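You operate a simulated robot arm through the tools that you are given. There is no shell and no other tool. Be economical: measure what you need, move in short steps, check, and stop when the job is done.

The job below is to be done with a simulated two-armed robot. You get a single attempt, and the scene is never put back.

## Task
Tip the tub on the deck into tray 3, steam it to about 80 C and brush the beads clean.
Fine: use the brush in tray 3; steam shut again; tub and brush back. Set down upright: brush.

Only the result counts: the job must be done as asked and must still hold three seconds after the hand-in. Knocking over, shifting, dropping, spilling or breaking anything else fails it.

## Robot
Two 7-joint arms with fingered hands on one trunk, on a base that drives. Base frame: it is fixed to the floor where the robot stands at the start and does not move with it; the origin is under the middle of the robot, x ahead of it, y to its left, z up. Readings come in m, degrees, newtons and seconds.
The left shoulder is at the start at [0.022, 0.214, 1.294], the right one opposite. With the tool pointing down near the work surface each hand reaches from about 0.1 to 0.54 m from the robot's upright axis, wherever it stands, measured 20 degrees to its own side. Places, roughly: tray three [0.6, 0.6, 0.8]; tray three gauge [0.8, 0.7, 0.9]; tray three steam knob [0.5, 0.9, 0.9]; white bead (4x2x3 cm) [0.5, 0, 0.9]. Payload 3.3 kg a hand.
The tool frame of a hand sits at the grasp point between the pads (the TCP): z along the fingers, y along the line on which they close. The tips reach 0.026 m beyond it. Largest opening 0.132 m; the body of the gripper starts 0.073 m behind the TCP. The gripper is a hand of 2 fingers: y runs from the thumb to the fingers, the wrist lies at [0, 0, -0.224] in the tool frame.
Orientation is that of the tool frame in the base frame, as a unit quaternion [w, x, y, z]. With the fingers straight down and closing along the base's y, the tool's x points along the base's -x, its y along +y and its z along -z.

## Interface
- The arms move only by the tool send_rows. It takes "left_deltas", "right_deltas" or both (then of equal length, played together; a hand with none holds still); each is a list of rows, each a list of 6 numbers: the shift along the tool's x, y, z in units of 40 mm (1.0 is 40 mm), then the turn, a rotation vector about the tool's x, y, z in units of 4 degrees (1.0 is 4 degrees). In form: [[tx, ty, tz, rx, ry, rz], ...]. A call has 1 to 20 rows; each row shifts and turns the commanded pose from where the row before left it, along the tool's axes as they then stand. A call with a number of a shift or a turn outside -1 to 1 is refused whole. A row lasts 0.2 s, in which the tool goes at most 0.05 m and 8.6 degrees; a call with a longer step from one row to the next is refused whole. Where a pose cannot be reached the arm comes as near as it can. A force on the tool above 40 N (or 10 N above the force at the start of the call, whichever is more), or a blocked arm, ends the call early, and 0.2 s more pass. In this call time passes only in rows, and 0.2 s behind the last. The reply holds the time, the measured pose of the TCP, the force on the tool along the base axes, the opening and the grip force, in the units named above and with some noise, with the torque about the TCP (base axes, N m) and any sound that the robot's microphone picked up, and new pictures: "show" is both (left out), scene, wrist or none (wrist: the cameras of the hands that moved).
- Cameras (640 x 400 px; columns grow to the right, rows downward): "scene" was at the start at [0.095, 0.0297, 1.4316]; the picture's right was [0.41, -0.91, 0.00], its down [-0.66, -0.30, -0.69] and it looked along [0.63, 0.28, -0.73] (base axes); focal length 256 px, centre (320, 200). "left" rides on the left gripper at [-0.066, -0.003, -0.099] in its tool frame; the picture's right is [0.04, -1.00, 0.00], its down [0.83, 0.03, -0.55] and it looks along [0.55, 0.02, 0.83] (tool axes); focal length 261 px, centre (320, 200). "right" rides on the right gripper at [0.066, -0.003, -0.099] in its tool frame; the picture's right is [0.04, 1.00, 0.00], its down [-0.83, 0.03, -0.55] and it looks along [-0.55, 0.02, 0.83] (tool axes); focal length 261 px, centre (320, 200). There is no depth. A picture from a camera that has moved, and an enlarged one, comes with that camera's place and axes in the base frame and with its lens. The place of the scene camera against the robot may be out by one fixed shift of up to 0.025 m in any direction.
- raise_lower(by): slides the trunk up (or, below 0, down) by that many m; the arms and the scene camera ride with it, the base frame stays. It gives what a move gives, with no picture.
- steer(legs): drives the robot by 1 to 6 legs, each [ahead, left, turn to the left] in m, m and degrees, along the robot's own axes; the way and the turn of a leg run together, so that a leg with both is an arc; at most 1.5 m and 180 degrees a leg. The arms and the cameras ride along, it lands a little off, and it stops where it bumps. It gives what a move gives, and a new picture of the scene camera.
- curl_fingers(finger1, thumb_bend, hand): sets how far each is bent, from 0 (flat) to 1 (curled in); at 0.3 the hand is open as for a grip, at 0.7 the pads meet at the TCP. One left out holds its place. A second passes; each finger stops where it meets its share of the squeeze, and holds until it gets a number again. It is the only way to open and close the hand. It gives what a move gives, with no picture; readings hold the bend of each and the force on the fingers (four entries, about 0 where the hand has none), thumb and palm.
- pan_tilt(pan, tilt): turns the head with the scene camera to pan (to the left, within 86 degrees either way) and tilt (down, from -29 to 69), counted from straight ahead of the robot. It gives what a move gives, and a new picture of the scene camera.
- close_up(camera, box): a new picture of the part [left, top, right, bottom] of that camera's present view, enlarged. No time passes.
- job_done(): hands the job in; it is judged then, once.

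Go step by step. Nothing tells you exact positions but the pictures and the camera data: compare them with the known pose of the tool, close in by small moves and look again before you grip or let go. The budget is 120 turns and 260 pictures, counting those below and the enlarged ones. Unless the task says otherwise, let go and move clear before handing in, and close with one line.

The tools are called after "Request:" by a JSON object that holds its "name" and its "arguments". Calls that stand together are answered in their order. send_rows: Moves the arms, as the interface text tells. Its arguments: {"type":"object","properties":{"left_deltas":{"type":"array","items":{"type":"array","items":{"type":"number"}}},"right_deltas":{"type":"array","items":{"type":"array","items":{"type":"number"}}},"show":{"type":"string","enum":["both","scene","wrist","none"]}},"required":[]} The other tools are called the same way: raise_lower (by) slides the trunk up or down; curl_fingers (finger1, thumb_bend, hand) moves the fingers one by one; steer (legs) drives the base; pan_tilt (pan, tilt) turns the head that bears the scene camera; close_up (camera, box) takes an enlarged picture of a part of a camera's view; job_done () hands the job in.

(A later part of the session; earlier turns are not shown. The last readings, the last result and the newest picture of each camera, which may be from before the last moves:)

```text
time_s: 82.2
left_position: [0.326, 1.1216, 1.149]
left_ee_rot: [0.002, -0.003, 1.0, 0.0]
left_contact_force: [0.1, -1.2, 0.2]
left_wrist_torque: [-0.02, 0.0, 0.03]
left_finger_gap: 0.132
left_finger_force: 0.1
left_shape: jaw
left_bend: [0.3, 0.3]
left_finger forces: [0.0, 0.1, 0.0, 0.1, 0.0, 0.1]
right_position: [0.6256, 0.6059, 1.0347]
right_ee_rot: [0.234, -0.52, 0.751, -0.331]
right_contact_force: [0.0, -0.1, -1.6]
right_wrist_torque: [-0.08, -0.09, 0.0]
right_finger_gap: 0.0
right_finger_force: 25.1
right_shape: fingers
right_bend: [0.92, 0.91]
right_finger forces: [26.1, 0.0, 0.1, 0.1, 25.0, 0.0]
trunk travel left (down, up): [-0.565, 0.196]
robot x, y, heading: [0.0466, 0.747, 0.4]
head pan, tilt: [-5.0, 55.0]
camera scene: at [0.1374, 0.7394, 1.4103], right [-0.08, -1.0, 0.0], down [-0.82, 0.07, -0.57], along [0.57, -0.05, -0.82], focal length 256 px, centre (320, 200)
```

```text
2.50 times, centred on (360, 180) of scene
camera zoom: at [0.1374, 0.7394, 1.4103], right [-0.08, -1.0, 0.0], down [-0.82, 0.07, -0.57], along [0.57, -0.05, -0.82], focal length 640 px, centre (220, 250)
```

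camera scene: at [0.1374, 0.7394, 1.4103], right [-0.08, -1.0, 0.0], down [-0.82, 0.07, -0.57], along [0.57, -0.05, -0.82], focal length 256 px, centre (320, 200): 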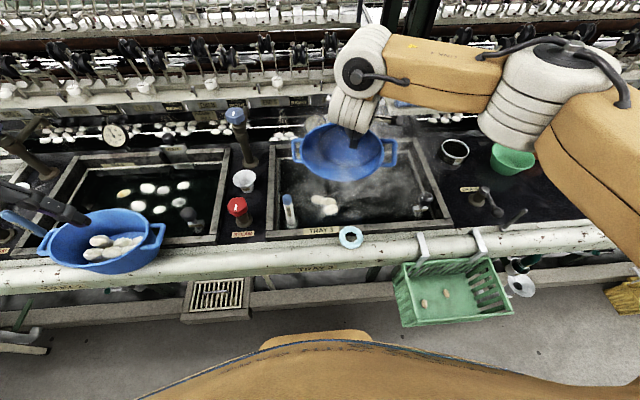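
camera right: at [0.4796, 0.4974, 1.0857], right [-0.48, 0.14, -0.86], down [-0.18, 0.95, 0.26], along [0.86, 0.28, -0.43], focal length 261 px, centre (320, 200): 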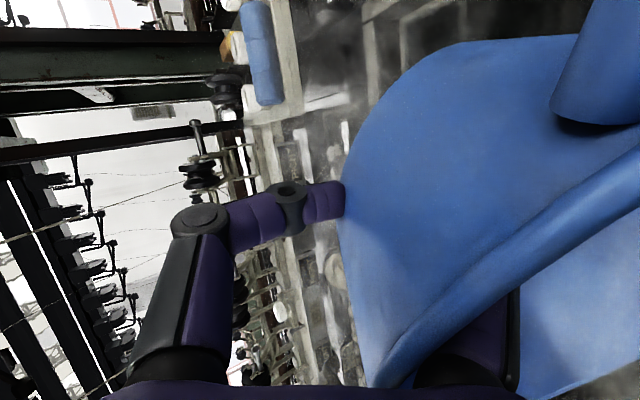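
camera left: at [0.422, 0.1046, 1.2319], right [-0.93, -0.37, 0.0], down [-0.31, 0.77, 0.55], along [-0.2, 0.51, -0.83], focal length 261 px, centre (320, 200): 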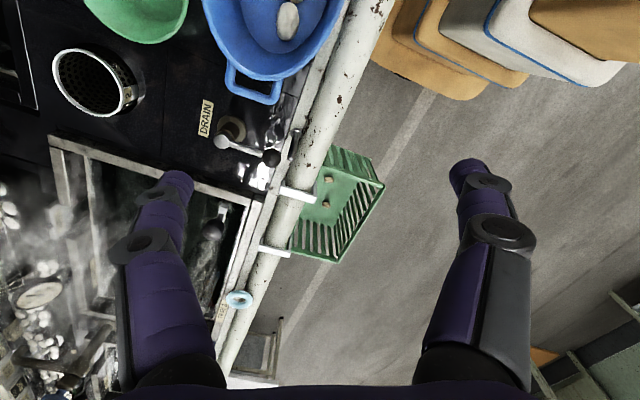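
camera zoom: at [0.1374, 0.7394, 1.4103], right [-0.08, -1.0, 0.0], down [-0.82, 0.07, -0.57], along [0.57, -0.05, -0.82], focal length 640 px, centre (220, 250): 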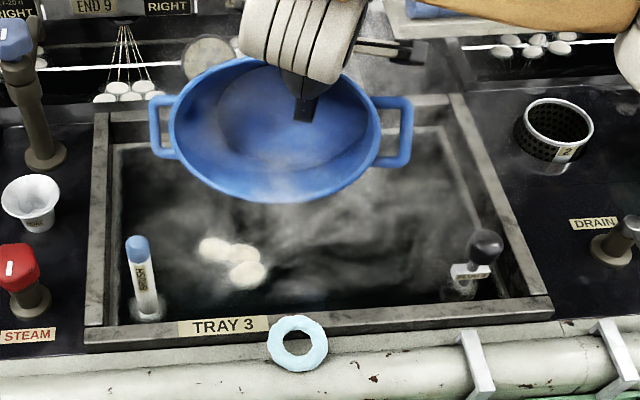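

The tub is empty and the beads lie in tray 3's water. Next I'll bring the tub upright, lift it and check before driving it back to the deck.

Request:
{"name": "send_rows", "arguments": {"right_deltas": [[0, 0, 0, -1, 0, 0], [0, 0, 0, -1, 0, 0], [0, 0, 0, -1, 0, 0], [0, 0, 0, -1, 0, 0], [0, 0, 0, -1, 0, 0], [0, 0, 0, -1, 0, 0], [0, 0, 0, -1, 0, 0], [0, 0, 0, -1, 0, 0], [0, 0, 0, -1, 0, 0], [0, 0, 0, -1, 0, 0], [0, 0, 0, -1, 0, 0], [0, 0, -0.25, -1, 0, 0], [0, 0, -0.25, 0, 0, 1], [0, 0, -0.25, 0, 0, 1], [0, 0, -0.25, 0, 0, 1], [0, 0, -0.25, 0, 0, 1], [0.65, 0, -0.25, 0, 0, 1], [0.65, 0, -0.25, 0, 0, 1], [0.65, 0.1, -0.25, 0, 0, 1], [0.65, 0.1, -0.25, 0, 0, 1]], "show": "scene"}}

Request:
{"name": "raise_lower", "arguments": {"by": 0.05}}

```text
time_s: 86.4
left_position: [0.326, 1.1223, 1.15]
left_ee_rot: [0.003, -0.003, 1.0, -0.001]
left_contact_force: [-0.2, 0.2, -0.6]
left_wrist_torque: [-0.02, -0.02, 0.05]
left_finger_gap: 0.1318
left_finger_force: 0.0
left_shape: jaw
left_bend: [0.3, 0.3]
left_finger forces: [0.0, 0.0, 0.0, 0.1, 0.0, 0.0]
right_position: [0.5055, 0.5581, 1.0919]
right_ee_rot: [0.049, -0.32, 0.946, -0.026]
right_contact_force: [-0.2, 0.7, -1.6]
right_wrist_torque: [-0.13, -0.05, -0.02]
right_finger_gap: 0.0001
right_finger_force: 25.0
right_shape: fingers
right_bend: [0.92, 0.91]
right_finger forces: [25.1, 0.1, 0.0, 0.0, 24.9, 0.0]
right hand out of reach, approached as far as the arm can: row 7, 8, 9, 10, 11, 12
trunk travel left (down, up): [-0.565, 0.196]
robot x, y, heading: [0.0415, 0.7503, 0.1]
head pan, tilt: [-5.0, 55.0]
camera scene: at [0.1367, 0.7387, 1.4104], right [-0.08, -1.0, 0.0], down [-0.82, 0.07, -0.57], along [0.57, -0.05, -0.82], focal length 256 px, centre (320, 200)
```

scene: 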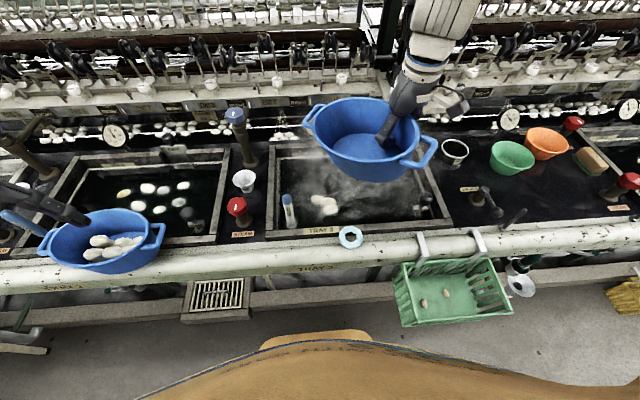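

```text
time_s: 87.3
left_position: [0.3269, 1.1216, 1.1989]
left_ee_rot: [0.001, -0.003, 1.0, -0.001]
left_contact_force: [0.1, 0.8, -0.7]
left_wrist_torque: [0.01, -0.01, 0.02]
left_finger_gap: 0.1317
left_finger_force: 0.0
left_shape: jaw
left_bend: [0.3, 0.3]
left_finger forces: [0.0, 0.0, 0.0, 0.1, 0.1, 0.0]
right_position: [0.5066, 0.5582, 1.1416]
right_ee_rot: [0.049, -0.32, 0.946, -0.026]
right_contact_force: [0.0, 0.6, -1.7]
right_wrist_torque: [-0.1, -0.03, 0.0]
right_finger_gap: 0.0
right_finger_force: 25.1
right_shape: fingers
right_bend: [0.92, 0.91]
right_finger forces: [25.2, 0.1, 0.1, 0.0, 24.9, 0.0]
trunk travel left (down, up): [-0.615, 0.146]
robot x, y, heading: [0.0395, 0.7492, 0.4]
head pan, tilt: [-5.0, 55.0]
```

The tub is upright and clear, so I'll drive the same way back to the deck.

Request:
{"name": "steer", "arguments": {"legs": [[-0.18, 0, 0], [0, 0, 40.2], [-0.282, -0.332, 0], [-0.282, -0.332, 0], [0.135, -0.115, 0]]}}

Request:
{"name": "close_up", "arguments": {"camera": "scene", "box": [270, 90, 490, 250]}}

Request:
{"name": "close_up", "arguments": {"camera": "right", "box": [0, 0, 640, 400]}}

```text
time_s: 96.2
left_position: [0.0099, 0.3422, 1.1992]
left_ee_rot: [0.002, -0.34, 0.94, 0.001]
left_contact_force: [0.0, 0.5, 0.1]
left_wrist_torque: [0.04, 0.0, 0.0]
left_finger_gap: 0.132
left_finger_force: 0.1
left_shape: jaw
left_bend: [0.3, 0.3]
left_finger forces: [0.0, 0.1, 0.1, 0.1, 0.1, 0.0]
right_position: [0.5073, 0.022, 1.1407]
right_ee_rot: [0.054, -0.621, 0.782, -0.008]
right_contact_force: [-0.4, 0.1, -2.0]
right_wrist_torque: [-0.07, -0.07, 0.0]
right_finger_gap: 0.0
right_finger_force: 25.1
right_shape: fingers
right_bend: [0.92, 0.91]
right_finger forces: [25.2, 0.0, 0.1, 0.0, 24.9, 0.0]
trunk travel left (down, up): [-0.615, 0.146]
robot x, y, heading: [0.0277, -0.1247, 39.9]
head pan, tilt: [-5.0, 55.0]
camera scene: at [0.1071, -0.0813, 1.4603], right [0.57, -0.82, 0.0], down [-0.67, -0.47, -0.57], along [0.47, 0.33, -0.82], focal length 256 px, centre (320, 200)
```

scene: 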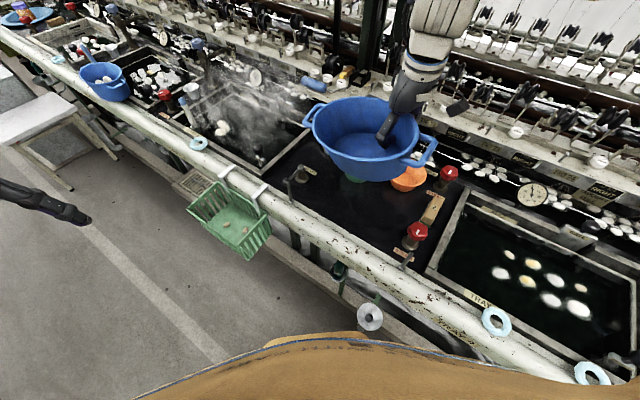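

```text
2.50 times, centred on (380, 170) of scene
camera zoom: at [0.1071, -0.0813, 1.4603], right [0.57, -0.82, 0.0], down [-0.67, -0.47, -0.57], along [0.47, 0.33, -0.82], focal length 640 px, centre (170, 275)
```

zoom: 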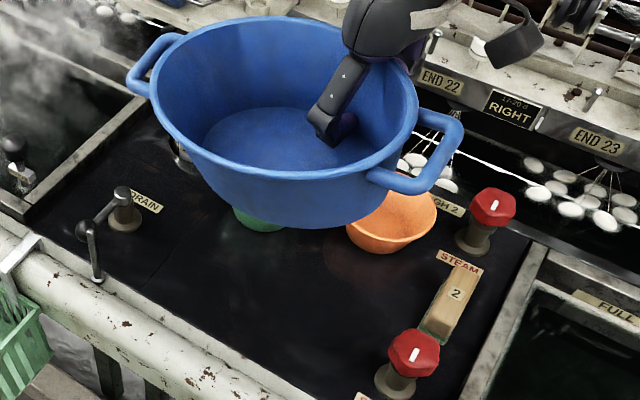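

```text
1.00 times, centred on (320, 200) of right (not enlarged: the box is as wide or as high as the picture)
camera zoom: at [0.4868, -0.047, 1.2353], right [-0.98, 0.19, -0.08], down [0.1, 0.79, 0.61], along [0.18, 0.59, -0.79], focal length 261 px, centre (320, 200)
```

zoom: 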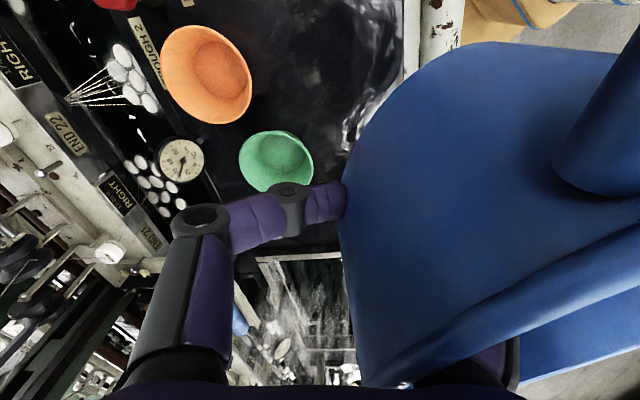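

The tub hangs tilted about 25°, near side low, so I'll tilt the hand back to level it. I'll move the robot a little nearer first to keep this within reach.

Request:
{"name": "steer", "arguments": {"legs": [[0.041, 0.031, 0]]}}

Request:
{"name": "send_rows", "arguments": {"right_deltas": [[0, 0, 0, -1, 0, 0], [0, 0, 0, -1, 0, 0], [0, 0, 0, -1, 0, 0], [0, 0, 0, -1, 0, 0], [0, 0, 0, -1, 0, 0], [0, 0, 0, -1, 0, 0], [0, 0, 0, -0.5, 0, 0]], "show": "both"}}

Request:
{"name": "close_up", "arguments": {"camera": "scene", "box": [270, 90, 490, 250]}}

```text
time_s: 97.2
left_position: [0.0217, 0.3953, 1.1983]
left_ee_rot: [0.0, -0.34, 0.94, -0.001]
left_contact_force: [0.0, 0.9, 0.3]
left_wrist_torque: [-0.04, 0.01, 0.04]
left_finger_gap: 0.132
left_finger_force: 0.1
left_shape: jaw
left_bend: [0.3, 0.3]
left_finger forces: [0.0, 0.0, 0.0, 0.0, 0.0, 0.1]
right_position: [0.5193, 0.0727, 1.1412]
right_ee_rot: [0.054, -0.621, 0.782, -0.009]
right_contact_force: [0.9, 0.1, -1.0]
right_wrist_torque: [-0.11, -0.09, -0.02]
right_finger_gap: 0.0
right_finger_force: 25.6
right_shape: fingers
right_bend: [0.92, 0.91]
right_finger forces: [25.2, 0.0, 0.0, 0.1, 24.9, 0.0]
trunk travel left (down, up): [-0.615, 0.146]
robot x, y, heading: [0.0415, -0.0774, 39.7]
head pan, tilt: [-5.0, 55.0]
camera scene: at [0.1181, -0.0284, 1.4602], right [0.57, -0.82, 0.0], down [-0.67, -0.47, -0.57], along [0.47, 0.33, -0.82], focal length 256 px, centre (320, 200)
```

scene: 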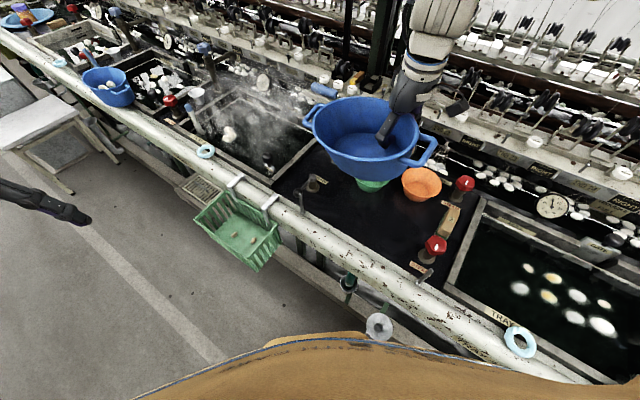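

```text
time_s: 98.8
left_position: [0.0214, 0.393, 1.1997]
left_ee_rot: [0.002, -0.339, 0.941, 0.001]
left_contact_force: [0.6, 0.3, -0.2]
left_wrist_torque: [0.0, 0.0, 0.01]
left_finger_gap: 0.132
left_finger_force: 0.1
left_shape: jaw
left_bend: [0.3, 0.3]
left_finger forces: [0.0, 0.1, 0.0, 0.1, 0.0, 0.0]
right_position: [0.5184, 0.0722, 1.1404]
right_ee_rot: [-0.088, -0.618, 0.763, 0.167]
right_contact_force: [0.2, 0.0, -0.7]
right_wrist_torque: [-0.07, -0.11, 0.04]
right_finger_gap: 0.0
right_finger_force: 24.9
right_shape: fingers
right_bend: [0.92, 0.91]
right_finger forces: [24.8, 0.0, 0.1, 0.1, 25.4, 0.0]
trunk travel left (down, up): [-0.615, 0.146]
robot x, y, heading: [0.0419, -0.0768, 39.8]
head pan, tilt: [-5.0, 55.0]
camera scene: at [0.1173, -0.0311, 1.4604], right [0.57, -0.82, 0.0], down [-0.67, -0.47, -0.57], along [0.47, 0.33, -0.82], focal length 256 px, centre (320, 200)
camera right: at [0.54, -0.0064, 1.2276], right [-0.92, 0.14, 0.36], down [0.34, 0.73, 0.59], along [-0.18, 0.67, -0.72], focal length 261 px, centre (320, 200)
```

scene: 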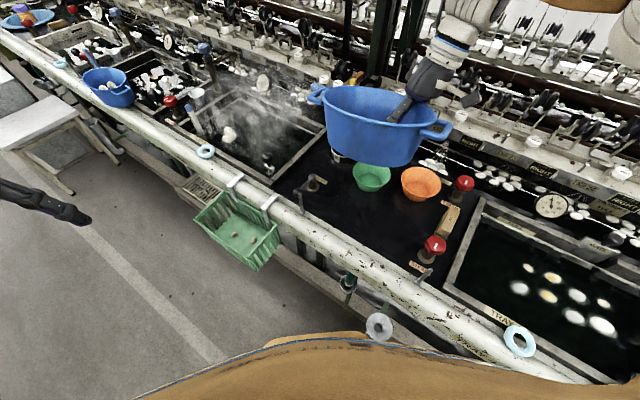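
right: 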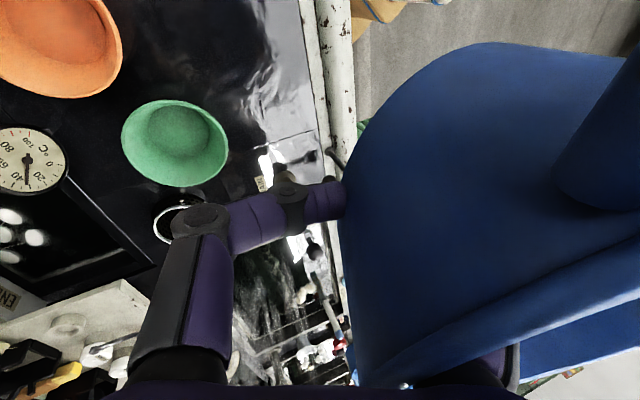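

```text
2.50 times, centred on (380, 170) of scene
camera zoom: at [0.1173, -0.0311, 1.4604], right [0.57, -0.82, 0.0], down [-0.67, -0.47, -0.57], along [0.47, 0.33, -0.82], focal length 640 px, centre (170, 275)
```

zoom: 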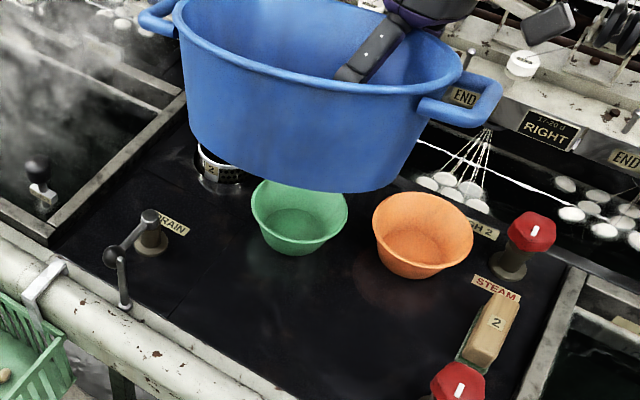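

Compared with the original state, the squeeze pulled the tub up in the hand and tilted it. I'll set the same hand pose as at the grip, nearly vertical at [0.542, 0.045], lower the trunk, and reverse the squeeze gently.

Request:
{"name": "send_rows", "arguments": {"right_deltas": [[0.27, -0.36, 0, 1, 0, 0], [0.27, -0.36, 0, 1, 0, 0], [0, 0, 0, 1, 0, 0], [0, 0, 0, 0.5, 0, 0]], "show": "none"}}

Request:
{"name": "raise_lower", "arguments": {"by": -0.22}}

Request:
{"name": "close_up", "arguments": {"camera": "scene", "box": [270, 130, 490, 290]}}

Request:
{"name": "close_up", "arguments": {"camera": "right", "box": [0, 0, 640, 400]}}

```text
time_s: 99.8
left_position: [0.0205, 0.3918, 1.1987]
left_ee_rot: [0.002, -0.339, 0.941, 0.001]
left_contact_force: [0.6, -0.6, 0.1]
left_wrist_torque: [-0.01, 0.0, 0.04]
left_finger_gap: 0.132
left_finger_force: 0.0
left_shape: jaw
left_bend: [0.3, 0.3]
left_finger forces: [0.0, 0.0, 0.0, 0.0, 0.0, 0.1]
right_position: [0.5389, 0.0451, 1.1304]
right_ee_rot: [-0.01, -0.623, 0.779, 0.074]
right_contact_force: [0.8, 0.5, -1.1]
right_wrist_torque: [-0.05, -0.12, 0.01]
right_finger_gap: 0.0001
right_finger_force: 24.8
right_shape: fingers
right_bend: [0.92, 0.91]
right_finger forces: [25.1, 0.0, 0.0, 0.0, 25.0, 0.0]
trunk travel left (down, up): [-0.615, 0.146]
robot x, y, heading: [0.0376, -0.0735, 40.0]
head pan, tilt: [-5.0, 55.0]
```

```text
time_s: 102.1
left_position: [0.0206, 0.3914, 0.9801]
left_ee_rot: [0.001, -0.339, 0.941, 0.0]
left_contact_force: [-0.4, 0.0, 0.2]
left_wrist_torque: [0.0, -0.01, 0.05]
left_finger_gap: 0.132
left_finger_force: 0.0
left_shape: jaw
left_bend: [0.3, 0.3]
left_finger forces: [0.0, 0.2, 0.1, 0.0, 0.0, 0.1]
right_position: [0.5394, 0.0448, 0.9106]
right_ee_rot: [-0.011, -0.623, 0.779, 0.074]
right_contact_force: [0.2, 0.2, -1.9]
right_wrist_torque: [-0.09, -0.08, 0.01]
right_finger_gap: 0.0
right_finger_force: 24.7
right_shape: fingers
right_bend: [0.92, 0.91]
right_finger forces: [25.1, 0.0, 0.0, 0.1, 25.1, 0.0]
trunk travel left (down, up): [-0.395, 0.366]
robot x, y, heading: [0.0402, -0.0771, 39.6]
head pan, tilt: [-5.0, 55.0]
```

```text
2.50 times, centred on (380, 210) of scene
camera zoom: at [0.1293, -0.0212, 1.2398], right [0.57, -0.82, 0.0], down [-0.67, -0.47, -0.57], along [0.47, 0.33, -0.82], focal length 640 px, centre (170, 175)
```

zoom: 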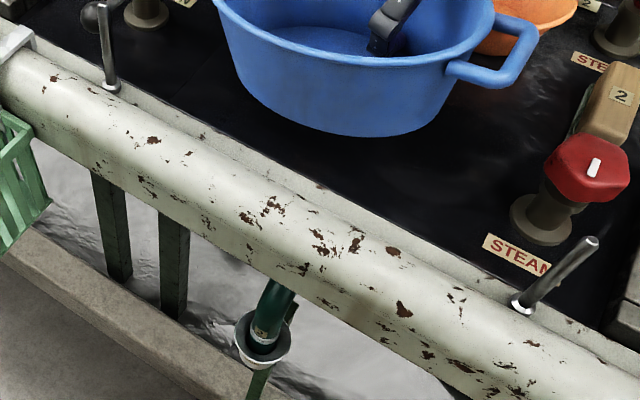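

```text
1.00 times, centred on (320, 200) of right (not enlarged: the box is as wide or as high as the picture)
camera zoom: at [0.5392, -0.0285, 1.0038], right [-0.98, 0.17, 0.12], down [0.21, 0.76, 0.61], along [0.01, 0.63, -0.78], focal length 261 px, centre (320, 200)
```

zoom: 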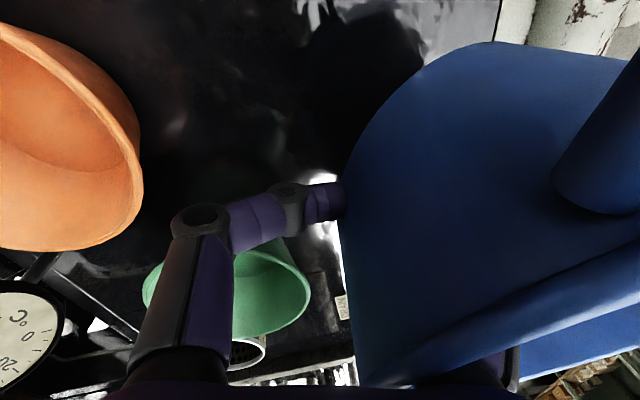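

I'll lower gently with the arm and watch the force for deck contact.

Request:
{"name": "pan_tilt", "arguments": {"pan": -10, "tilt": 38}}

Request:
{"name": "send_rows", "arguments": {"right_deltas": [[0, 0, 0.2, 0, 0, 0], [0, 0, 0.2, 0, 0, 0], [0, 0, 0.2, 0, 0, 0]], "show": "scene"}}

Request:
{"name": "close_up", "arguments": {"camera": "scene", "box": [270, 130, 490, 290]}}

```text
time_s: 102.9
left_position: [0.0215, 0.3915, 0.9795]
left_ee_rot: [0.001, -0.339, 0.941, 0.001]
left_contact_force: [-0.4, -0.2, 0.0]
left_wrist_torque: [0.01, -0.01, 0.01]
left_finger_gap: 0.132
left_finger_force: 0.1
left_shape: jaw
left_bend: [0.3, 0.3]
left_finger forces: [0.1, 0.0, 0.1, 0.1, 0.0, 0.0]
right_position: [0.5396, 0.0455, 0.9114]
right_ee_rot: [-0.011, -0.623, 0.779, 0.074]
right_contact_force: [0.0, -0.8, -1.3]
right_wrist_torque: [-0.05, -0.1, -0.02]
right_finger_gap: 0.0
right_finger_force: 24.6
right_shape: fingers
right_bend: [0.92, 0.91]
right_finger forces: [25.1, 0.0, 0.1, 0.0, 25.1, 0.0]
trunk travel left (down, up): [-0.395, 0.366]
robot x, y, heading: [0.0394, -0.0756, 40.0]
head pan, tilt: [-10.0, 38.0]
camera scene: at [0.1451, -0.0194, 1.2633], right [0.5, -0.87, 0.0], down [-0.54, -0.31, -0.79], along [0.68, 0.39, -0.62], focal length 256 px, centre (320, 200)
```

scene: 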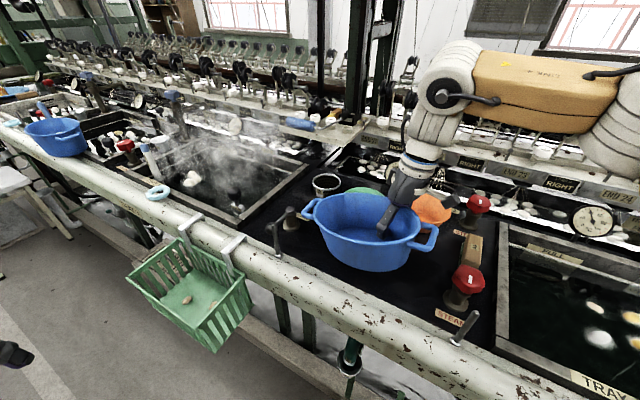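

```text
time_s: 103.7
left_position: [0.0207, 0.3921, 0.9793]
left_ee_rot: [0.001, -0.339, 0.941, 0.001]
left_contact_force: [0.0, 1.1, -0.4]
left_wrist_torque: [-0.02, -0.01, -0.02]
left_finger_gap: 0.132
left_finger_force: 0.1
left_shape: jaw
left_bend: [0.3, 0.3]
left_finger forces: [0.0, 0.0, 0.0, 0.0, 0.1, 0.1]
right_position: [0.5374, 0.0474, 0.8881]
right_ee_rot: [-0.01, -0.622, 0.779, 0.074]
right_contact_force: [0.5, -0.7, -2.2]
right_wrist_torque: [-0.07, -0.12, -0.02]
right_finger_gap: 0.0
right_finger_force: 25.3
right_shape: fingers
right_bend: [0.92, 0.91]
right_finger forces: [25.1, 0.0, 0.1, 0.1, 24.9, 0.0]
trunk travel left (down, up): [-0.395, 0.366]
robot x, y, heading: [0.0417, -0.0785, 39.8]
head pan, tilt: [-10.0, 38.0]
camera scene: at [0.1452, -0.0194, 1.2634], right [0.5, -0.87, 0.0], down [-0.53, -0.31, -0.79], along [0.68, 0.39, -0.62], focal length 256 px, centre (320, 200)
```

scene: 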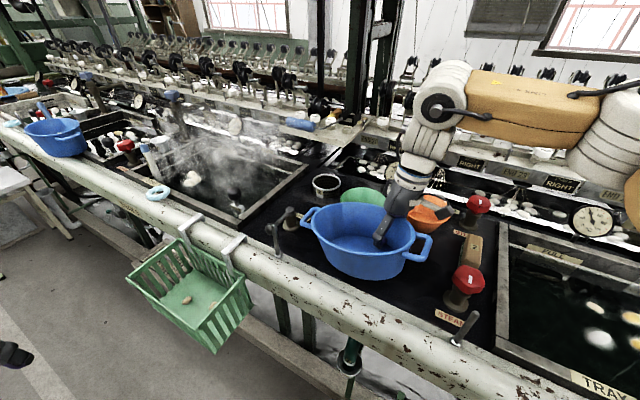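

```text
2.50 times, centred on (380, 210) of scene
camera zoom: at [0.1452, -0.0194, 1.2634], right [0.5, -0.87, 0.0], down [-0.53, -0.31, -0.79], along [0.68, 0.39, -0.62], focal length 640 px, centre (170, 175)
```

zoom: 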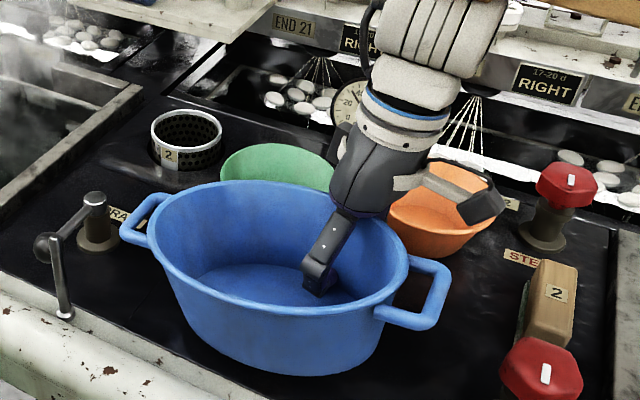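

It's still unloaded, so I'll lower further.

Request:
{"name": "send_rows", "arguments": {"right_deltas": [[0, 0, 0.15, 0, 0, 0], [0, 0, 0.15, 0, 0, 0], [0, 0, 0.15, 0, 0, 0], [0, 0, 0, 0, 0, 0]], "show": "none"}}

Request:
{"name": "close_up", "arguments": {"camera": "scene", "box": [270, 130, 490, 290]}}

```text
time_s: 104.7
left_position: [0.0199, 0.3915, 0.9801]
left_ee_rot: [0.001, -0.34, 0.94, 0.001]
left_contact_force: [0.2, -0.4, 0.1]
left_wrist_torque: [0.0, 0.05, -0.01]
left_finger_gap: 0.132
left_finger_force: 0.0
left_shape: jaw
left_bend: [0.3, 0.3]
left_finger forces: [0.0, 0.0, 0.0, 0.0, 0.0, 0.1]
right_position: [0.5338, 0.0495, 0.8687]
right_ee_rot: [-0.011, -0.623, 0.779, 0.074]
right_contact_force: [0.2, -0.3, -1.3]
right_wrist_torque: [0.0, -0.11, 0.02]
right_finger_gap: 0.0
right_finger_force: 25.1
right_shape: fingers
right_bend: [0.92, 0.91]
right_finger forces: [25.1, 0.1, 0.0, 0.1, 25.3, 0.1]
trunk travel left (down, up): [-0.395, 0.366]
robot x, y, heading: [0.0402, -0.0765, 39.8]
head pan, tilt: [-10.0, 38.0]
```

```text
2.50 times, centred on (380, 210) of scene
camera zoom: at [0.1451, -0.0194, 1.2634], right [0.5, -0.87, 0.0], down [-0.53, -0.31, -0.79], along [0.68, 0.39, -0.62], focal length 640 px, centre (170, 175)
```

zoom: 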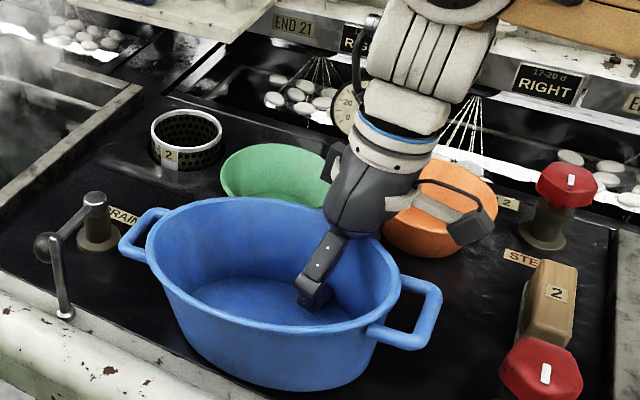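

The handles' positions match the original spot within about 1–2 cm. Now I'll ease the squeeze in stages.

Request:
{"name": "curl_fingers", "arguments": {"hand": "right", "finger1": 0.76, "thumb_bend": 0.76}}

Request:
{"name": "close_up", "arguments": {"camera": "scene", "box": [270, 130, 490, 290]}}

```text
time_s: 105.7
left_position: [0.0201, 0.3925, 0.9797]
left_ee_rot: [0.003, -0.34, 0.94, 0.0]
left_contact_force: [-0.1, 0.3, 0.3]
left_wrist_torque: [0.02, -0.03, 0.03]
left_finger_gap: 0.1319
left_finger_force: 0.1
left_shape: jaw
left_bend: [0.3, 0.3]
left_finger forces: [0.1, 0.0, 0.0, 0.1, 0.1, 0.0]
right_position: [0.5338, 0.0496, 0.8692]
right_ee_rot: [-0.01, -0.623, 0.779, 0.073]
right_contact_force: [-1.2, 1.0, 11.3]
right_wrist_torque: [0.09, 0.05, 0.04]
right_finger_gap: 0.0
right_finger_force: 8.9
right_shape: fingers
right_bend: [0.74, 0.75]
right_finger forces: [10.5, 0.0, 0.0, 0.0, 7.9, 0.1]
trunk travel left (down, up): [-0.395, 0.366]
robot x, y, heading: [0.0372, -0.0742, 39.7]
head pan, tilt: [-10.0, 38.0]
```

```text
2.50 times, centred on (380, 210) of scene
camera zoom: at [0.144, -0.0195, 1.2635], right [0.5, -0.87, 0.0], down [-0.53, -0.31, -0.79], along [0.68, 0.39, -0.62], focal length 640 px, centre (170, 175)
```

zoom: 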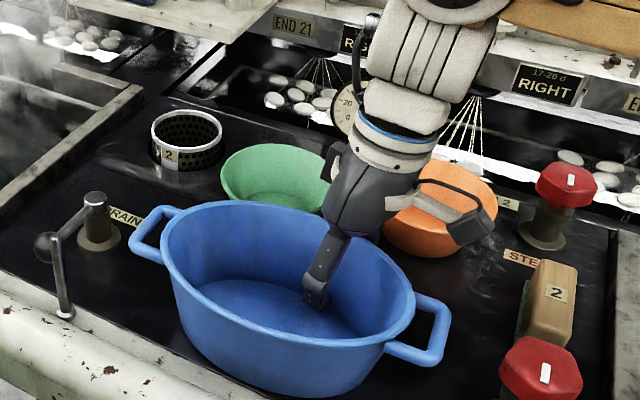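

The tub is back down on the deck, with the fingers pressing 11 N. I'll take the pressure off with a small lift, then open.

Request:
{"name": "send_rows", "arguments": {"right_deltas": [[0, 0, -0.15, 0, 0, 0]], "show": "none"}}

Request:
{"name": "curl_fingers", "arguments": {"hand": "right", "finger1": 0.64, "thumb_bend": 0.64}}

Request:
{"name": "close_up", "arguments": {"camera": "scene", "box": [270, 130, 490, 290]}}

Request:
{"name": "close_up", "arguments": {"camera": "right", "box": [0, 0, 640, 400]}}

```text
time_s: 106.1
left_position: [0.0204, 0.3918, 0.979]
left_ee_rot: [0.002, -0.34, 0.941, 0.001]
left_contact_force: [0.0, 0.0, 0.1]
left_wrist_torque: [0.01, 0.01, -0.01]
left_finger_gap: 0.132
left_finger_force: 0.0
left_shape: jaw
left_bend: [0.3, 0.3]
left_finger forces: [0.0, 0.0, 0.0, 0.0, 0.0, 0.0]
right_position: [0.5355, 0.0479, 0.8745]
right_ee_rot: [-0.011, -0.623, 0.779, 0.073]
right_contact_force: [-0.4, -0.8, -0.4]
right_wrist_torque: [0.02, -0.03, 0.04]
right_finger_gap: 0.0004
right_finger_force: 7.3
right_shape: fingers
right_bend: [0.74, 0.73]
right_finger forces: [7.0, 0.1, 0.0, 0.0, 7.0, 0.0]
trunk travel left (down, up): [-0.395, 0.366]
robot x, y, heading: [0.0369, -0.0775, 39.7]
head pan, tilt: [-10.0, 38.0]
```

```text
time_s: 107.1
left_position: [0.0201, 0.3938, 0.9788]
left_ee_rot: [0.002, -0.34, 0.941, 0.001]
left_contact_force: [0.4, 0.4, -0.2]
left_wrist_torque: [0.02, 0.0, 0.0]
left_finger_gap: 0.132
left_finger_force: 0.0
left_shape: jaw
left_bend: [0.3, 0.3]
left_finger forces: [0.0, 0.0, 0.0, 0.1, 0.0, 0.0]
right_position: [0.5351, 0.05, 0.8747]
right_ee_rot: [-0.011, -0.623, 0.779, 0.074]
right_contact_force: [0.5, -0.3, 0.6]
right_wrist_torque: [0.0, 0.03, -0.02]
right_finger_gap: 0.0194
right_finger_force: 0.1
right_shape: fingers
right_bend: [0.64, 0.64]
right_finger forces: [0.0, 0.0, 0.0, 0.1, 0.0, 0.0]
trunk travel left (down, up): [-0.395, 0.366]
robot x, y, heading: [0.0425, -0.0718, 39.9]
head pan, tilt: [-10.0, 38.0]
```

```text
2.50 times, centred on (380, 210) of scene
camera zoom: at [0.145, -0.0194, 1.2634], right [0.5, -0.87, 0.0], down [-0.53, -0.31, -0.79], along [0.68, 0.39, -0.62], focal length 640 px, centre (170, 175)
```

zoom: 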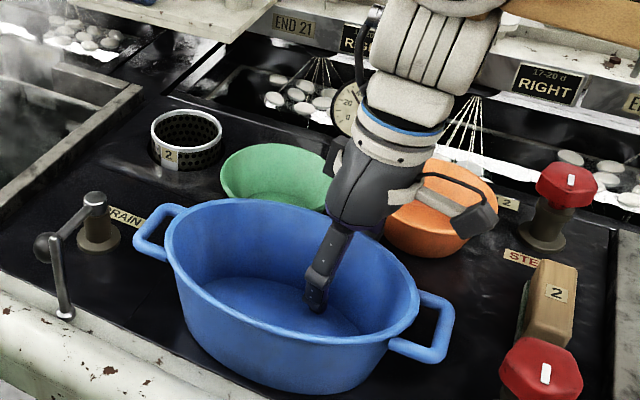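

```text
1.00 times, centred on (320, 200) of right (not enlarged: the box is as wide or as high as the picture)
camera zoom: at [0.5352, -0.0248, 0.9678], right [-0.98, 0.17, 0.13], down [0.21, 0.76, 0.61], along [0.01, 0.63, -0.78], focal length 261 px, centre (320, 200)
```

zoom: 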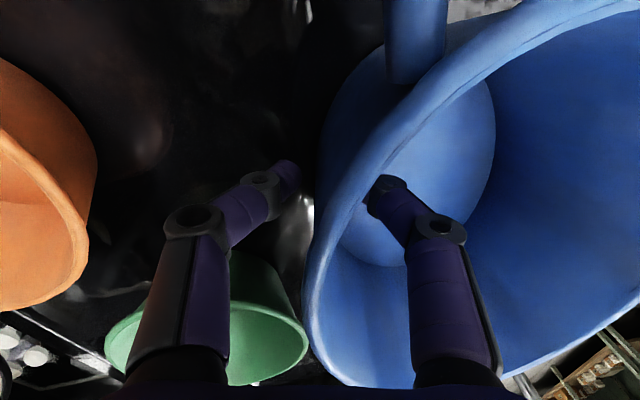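

The tub stands level at its original place. I'll open a bit more and lift straight out.

Request:
{"name": "curl_fingers", "arguments": {"hand": "right", "finger1": 0.57, "thumb_bend": 0.57}}

Request:
{"name": "send_rows", "arguments": {"right_deltas": [[0, 0, -0.4, 0, 0, 0], [0, 0, -0.6, 0, 0, 0], [0, 0, -0.8, 0, 0, 0], [0, 0, -0.9, 0, 0, 0], [0, 0, -0.9, 0, 0, 0]], "show": "both"}}

Request:
{"name": "raise_lower", "arguments": {"by": 0.18}}

```text
time_s: 108.1
left_position: [0.0196, 0.3927, 0.9799]
left_ee_rot: [0.003, -0.34, 0.94, 0.0]
left_contact_force: [1.0, 1.0, 0.4]
left_wrist_torque: [0.01, -0.01, 0.02]
left_finger_gap: 0.1316
left_finger_force: 0.0
left_shape: jaw
left_bend: [0.3, 0.3]
left_finger forces: [0.0, 0.0, 0.0, 0.0, 0.0, 0.0]
right_position: [0.5351, 0.0494, 0.8753]
right_ee_rot: [-0.01, -0.623, 0.779, 0.073]
right_contact_force: [-0.8, 1.0, 11.0]
right_wrist_torque: [0.0, -0.25, 0.01]
right_finger_gap: 0.041
right_finger_force: 5.3
right_shape: fingers
right_bend: [0.56, 0.58]
right_finger forces: [0.1, 0.0, 0.0, 0.1, 10.6, 0.1]
trunk travel left (down, up): [-0.395, 0.366]
robot x, y, heading: [0.0393, -0.0757, 40.0]
head pan, tilt: [-10.0, 38.0]
```

```text
time_s: 109.3
left_position: [0.0198, 0.3913, 0.979]
left_ee_rot: [0.002, -0.339, 0.941, -0.001]
left_contact_force: [0.1, -0.2, -0.1]
left_wrist_torque: [-0.01, -0.01, -0.03]
left_finger_gap: 0.1319
left_finger_force: 0.1
left_shape: jaw
left_bend: [0.3, 0.3]
left_finger forces: [0.0, 0.0, 0.0, 0.0, 0.0, 0.1]
right_position: [0.5502, 0.0334, 1.0192]
right_ee_rot: [-0.011, -0.623, 0.779, 0.073]
right_contact_force: [-0.1, -0.2, 0.2]
right_wrist_torque: [0.02, 0.0, -0.03]
right_finger_gap: 0.0457
right_finger_force: 0.1
right_shape: fingers
right_bend: [0.56, 0.56]
right_finger forces: [0.0, 0.1, 0.0, 0.1, 0.0, 0.1]
trunk travel left (down, up): [-0.395, 0.366]
robot x, y, heading: [0.0381, -0.0743, 39.7]
head pan, tilt: [-10.0, 38.0]
camera scene: at [0.1443, -0.0193, 1.2635], right [0.5, -0.87, 0.0], down [-0.53, -0.31, -0.79], along [0.68, 0.39, -0.62], focal length 256 px, centre (320, 200)
camera right: at [0.5502, -0.0393, 1.1124], right [-0.98, 0.17, 0.12], down [0.21, 0.76, 0.61], along [0.01, 0.63, -0.78], focal length 261 px, centre (320, 200)
```

scene: 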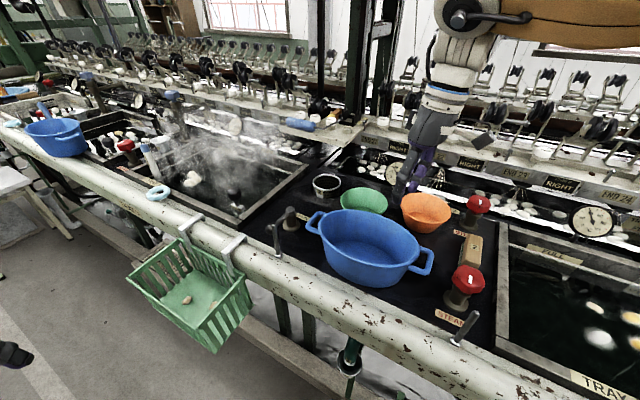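
right: 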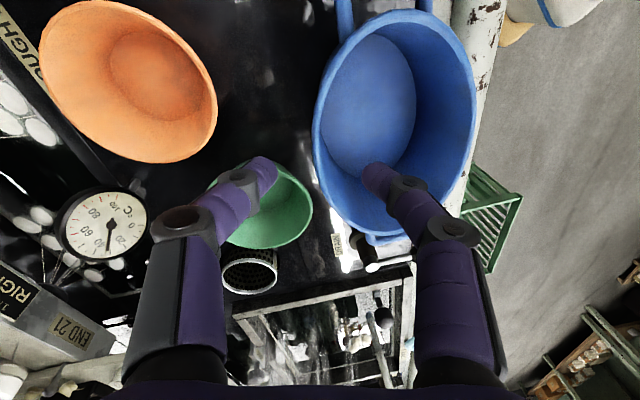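

```text
time_s: 111.3
left_position: [0.0207, 0.3925, 1.1593]
left_ee_rot: [0.002, -0.34, 0.94, 0.001]
left_contact_force: [-0.2, 0.2, 0.4]
left_wrist_torque: [0.01, -0.01, 0.01]
left_finger_gap: 0.132
left_finger_force: 0.1
left_shape: jaw
left_bend: [0.3, 0.3]
left_finger forces: [0.0, 0.1, 0.0, 0.0, 0.0, 0.0]
right_position: [0.5505, 0.0346, 1.1974]
right_ee_rot: [-0.01, -0.623, 0.779, 0.073]
right_contact_force: [1.2, -0.3, -0.5]
right_wrist_torque: [-0.02, -0.01, -0.01]
right_finger_gap: 0.0457
right_finger_force: 0.1
right_shape: fingers
right_bend: [0.56, 0.56]
right_finger forces: [0.1, 0.0, 0.0, 0.0, 0.0, 0.0]
trunk travel left (down, up): [-0.575, 0.186]
robot x, y, heading: [0.0436, -0.0787, 39.5]
head pan, tilt: [-10.0, 38.0]
```

The tub is back. I'll drive to tray 3 again and look at the gauge, knob and brush.

Request:
{"name": "steer", "arguments": {"legs": [[-0.131, 0.109, 0], [0.265, 0.319, 0], [0.265, 0.319, 0], [0, 0, -39.7], [0.14, 0, 0]]}}

Request:
{"name": "pan_tilt", "arguments": {"pan": 3, "tilt": 45}}

Request:
{"name": "close_up", "arguments": {"camera": "scene", "box": [250, 120, 410, 220]}}

```text
time_s: 119.9
left_position: [0.2879, 1.1345, 1.1586]
left_ee_rot: [0.001, -0.01, 1.0, 0.0]
left_contact_force: [-0.3, 0.1, -0.8]
left_wrist_torque: [0.0, 0.03, -0.02]
left_finger_gap: 0.132
left_finger_force: 0.1
left_shape: jaw
left_bend: [0.3, 0.3]
left_finger forces: [0.0, 0.0, 0.1, 0.0, 0.1, 0.1]
right_position: [0.4779, 0.5234, 1.1968]
right_ee_rot: [0.014, -0.331, 0.941, 0.073]
right_contact_force: [0.8, -0.8, -0.1]
right_wrist_torque: [0.01, 0.05, 0.0]
right_finger_gap: 0.0455
right_finger_force: 0.1
right_shape: fingers
right_bend: [0.56, 0.56]
right_finger forces: [0.0, 0.0, 0.1, 0.0, 0.1, 0.1]
trunk travel left (down, up): [-0.575, 0.186]
robot x, y, heading: [0.0109, 0.7573, 1.3]
head pan, tilt: [-10.0, 38.0]
camera scene: at [0.1173, 0.7395, 1.4439], right [-0.15, -0.99, 0.0], down [-0.61, 0.09, -0.79], along [0.78, -0.12, -0.62], focal length 256 px, centre (320, 200)
```

scene: 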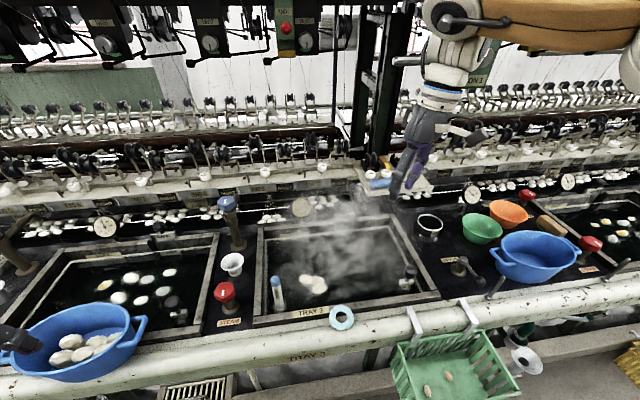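

```text
time_s: 120.6
left_position: [0.2862, 1.134, 1.1598]
left_ee_rot: [0.003, -0.008, 1.0, 0.0]
left_contact_force: [0.0, -0.1, -0.2]
left_wrist_torque: [-0.03, 0.0, 0.0]
left_finger_gap: 0.1321
left_finger_force: 0.0
left_shape: jaw
left_bend: [0.3, 0.3]
left_finger forces: [0.1, 0.0, 0.0, 0.0, 0.1, 0.1]
right_position: [0.4754, 0.5234, 1.1962]
right_ee_rot: [0.014, -0.331, 0.941, 0.073]
right_contact_force: [-0.1, -0.1, 0.2]
right_wrist_torque: [-0.01, 0.0, -0.01]
right_finger_gap: 0.0457
right_finger_force: 0.1
right_shape: fingers
right_bend: [0.56, 0.56]
right_finger forces: [0.0, 0.0, 0.0, 0.1, 0.1, 0.0]
trunk travel left (down, up): [-0.575, 0.186]
robot x, y, heading: [0.0088, 0.7605, 1.0]
head pan, tilt: [3.0, 45.0]
camera scene: at [0.1107, 0.7585, 1.4339], right [0.07, -1.0, 0.0], down [-0.7, -0.05, -0.71], along [0.71, 0.05, -0.71], focal length 256 px, centre (320, 200)
```

scene: 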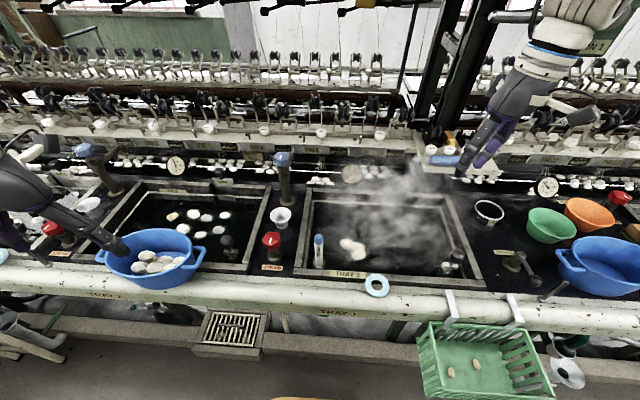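

```text
4.00 times, centred on (330, 170) of scene
camera zoom: at [0.1107, 0.7585, 1.4339], right [0.07, -1.0, 0.0], down [-0.7, -0.05, -0.71], along [0.71, 0.05, -0.71], focal length 1025 px, centre (280, 320)
```

zoom: 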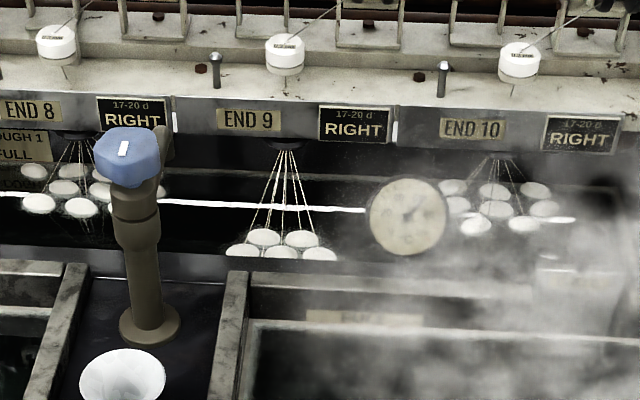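

The gauge is veiled by steam, so I'll zoom tighter on it and on the steam knob.

Request:
{"name": "close_up", "arguments": {"camera": "scene", "box": [338, 160, 370, 190]}}

Request:
{"name": "close_up", "arguments": {"camera": "scene", "box": [250, 200, 400, 300]}}

Request:
{"name": "close_up", "arguments": {"camera": "scene", "box": [160, 150, 195, 180]}}

```text
13.33 times, centred on (354, 175) of scene
camera zoom: at [0.1107, 0.7585, 1.4339], right [0.07, -1.0, 0.0], down [-0.7, -0.05, -0.71], along [0.71, 0.05, -0.71], focal length 3416 px, centre (-133, 533)
```

zoom: 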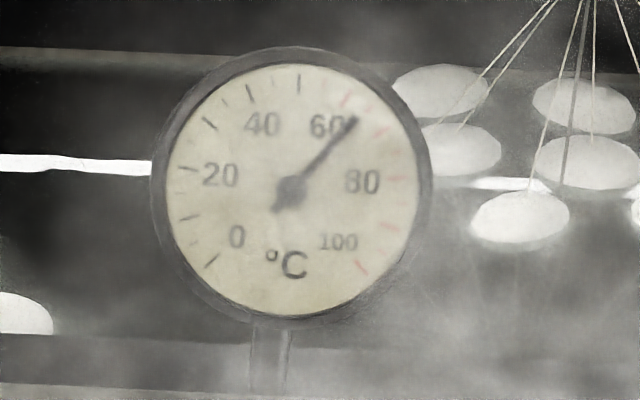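

```text
4.00 times, centred on (325, 250) of scene
camera zoom: at [0.1107, 0.7585, 1.4339], right [0.07, -1.0, 0.0], down [-0.7, -0.05, -0.71], along [0.71, 0.05, -0.71], focal length 1025 px, centre (300, 0)
```

zoom: 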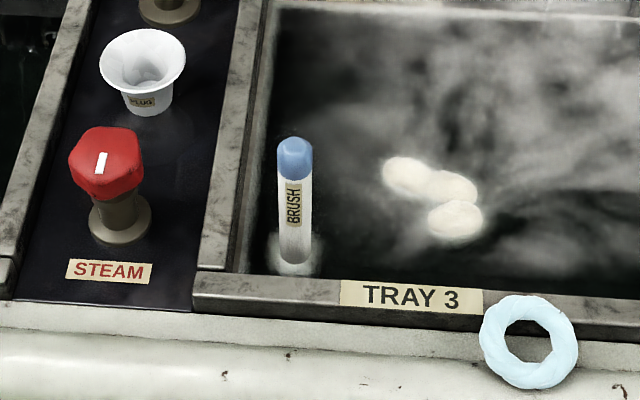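

```text
13.33 times, centred on (178, 165) of scene
camera zoom: at [0.1107, 0.7585, 1.4339], right [0.07, -1.0, 0.0], down [-0.7, -0.05, -0.71], along [0.71, 0.05, -0.71], focal length 3416 px, centre (2220, 667)
```

zoom: 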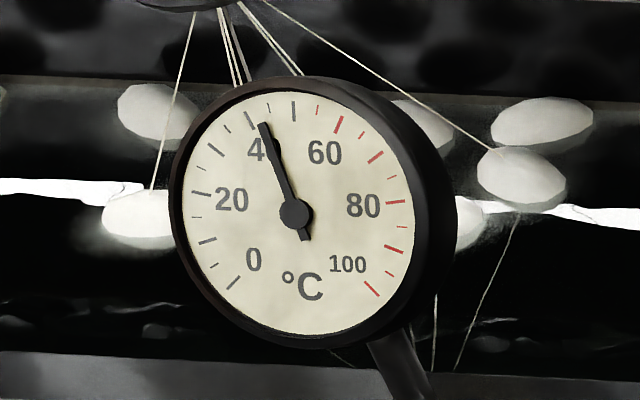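

Tray 3's gauge reads about 65 °C, and all the knobs show the same mark, so the steam is shut now. I put the red knob at about [0.478, 0.904] with its top near z 0.92, so I'll bring the left hand over it.

Request:
{"name": "send_rows", "arguments": {"left_deltas": [[-0.6, -0.72, 0.3, 0, 0, 0], [-0.6, -0.72, 0.3, 0, 0, 0], [-0.6, -0.72, 0.3, 0, 0, 0], [-0.6, -0.72, 0.3, 0, 0, 0], [-0.6, -0.72, 0.3, 0, 0, 0], [-0.6, -0.72, 0.3, 0, 0, 0], [-0.6, -0.72, 0.3, 0, 0, 0], [-0.6, -0.72, 0.3, 0, 0, 0], [0, 0, 0, 0, 0, 0]], "show": "both"}}

Request:
{"name": "curl_fingers", "arguments": {"hand": "left", "finger1": 0.42, "thumb_bend": 0.42}}

```text
time_s: 122.6
left_position: [0.392, 1.018, 1.0766]
left_ee_rot: [0.003, -0.009, 1.0, -0.001]
left_contact_force: [0.6, -0.4, 0.0]
left_wrist_torque: [0.02, 0.0, 0.0]
left_finger_gap: 0.1321
left_finger_force: 0.0
left_shape: jaw
left_bend: [0.3, 0.3]
left_finger forces: [0.1, 0.0, 0.0, 0.0, 0.0, 0.0]
left hand out of reach, approached as far as the arm can: row 5, 6, 7, 8
right_position: [0.4764, 0.5218, 1.1987]
right_ee_rot: [0.014, -0.33, 0.941, 0.073]
right_contact_force: [0.4, 0.3, -0.6]
right_wrist_torque: [-0.01, 0.0, 0.01]
right_finger_gap: 0.0457
right_finger_force: 0.0
right_shape: fingers
right_bend: [0.56, 0.56]
right_finger forces: [0.1, 0.1, 0.0, 0.0, 0.0, 0.0]
trunk travel left (down, up): [-0.575, 0.186]
robot x, y, heading: [0.0081, 0.7545, 1.1]
head pan, tilt: [3.0, 45.0]
camera scene: at [0.1113, 0.7586, 1.4338], right [0.07, -1.0, 0.0], down [-0.71, -0.05, -0.71], along [0.71, 0.05, -0.71], focal length 256 px, centre (320, 200)
camera left: at [0.4547, 1.0175, 1.1755], right [-0.02, -1.0, 0.0], down [-0.84, 0.02, 0.55], along [-0.55, 0.01, -0.84], focal length 261 px, centre (320, 200)
```

scene: 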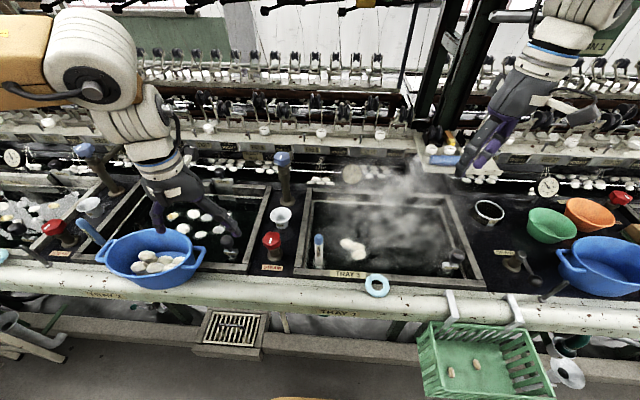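
left: 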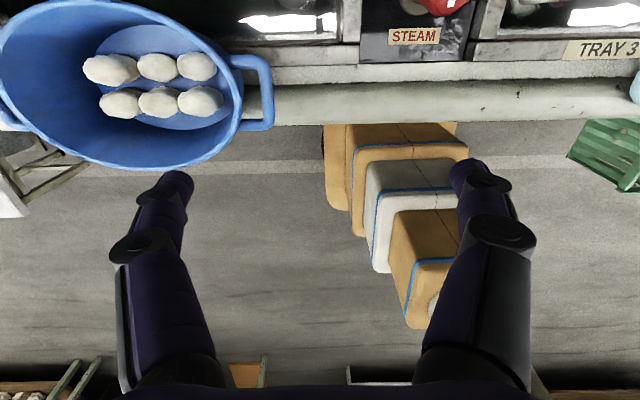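

```text
time_s: 123.6
left_position: [0.3916, 1.0206, 1.0761]
left_ee_rot: [0.003, -0.01, 1.0, -0.002]
left_contact_force: [-0.6, -1.3, -0.2]
left_wrist_torque: [0.02, -0.01, -0.02]
left_finger_gap: 0.0942
left_finger_force: 0.2
left_shape: fingers
left_bend: [0.42, 0.42]
left_finger forces: [0.0, 0.1, 0.0, 0.0, 0.1, 0.1]
right_position: [0.476, 0.5222, 1.1969]
right_ee_rot: [0.015, -0.33, 0.941, 0.073]
right_contact_force: [-0.4, 0.3, 0.4]
right_wrist_torque: [0.0, 0.0, 0.0]
right_finger_gap: 0.0459
right_finger_force: 0.1
right_shape: fingers
right_bend: [0.56, 0.56]
right_finger forces: [0.1, 0.0, 0.0, 0.0, 0.0, 0.0]
trunk travel left (down, up): [-0.575, 0.186]
robot x, y, heading: [0.0086, 0.7541, 1.1]
head pan, tilt: [3.0, 45.0]
```

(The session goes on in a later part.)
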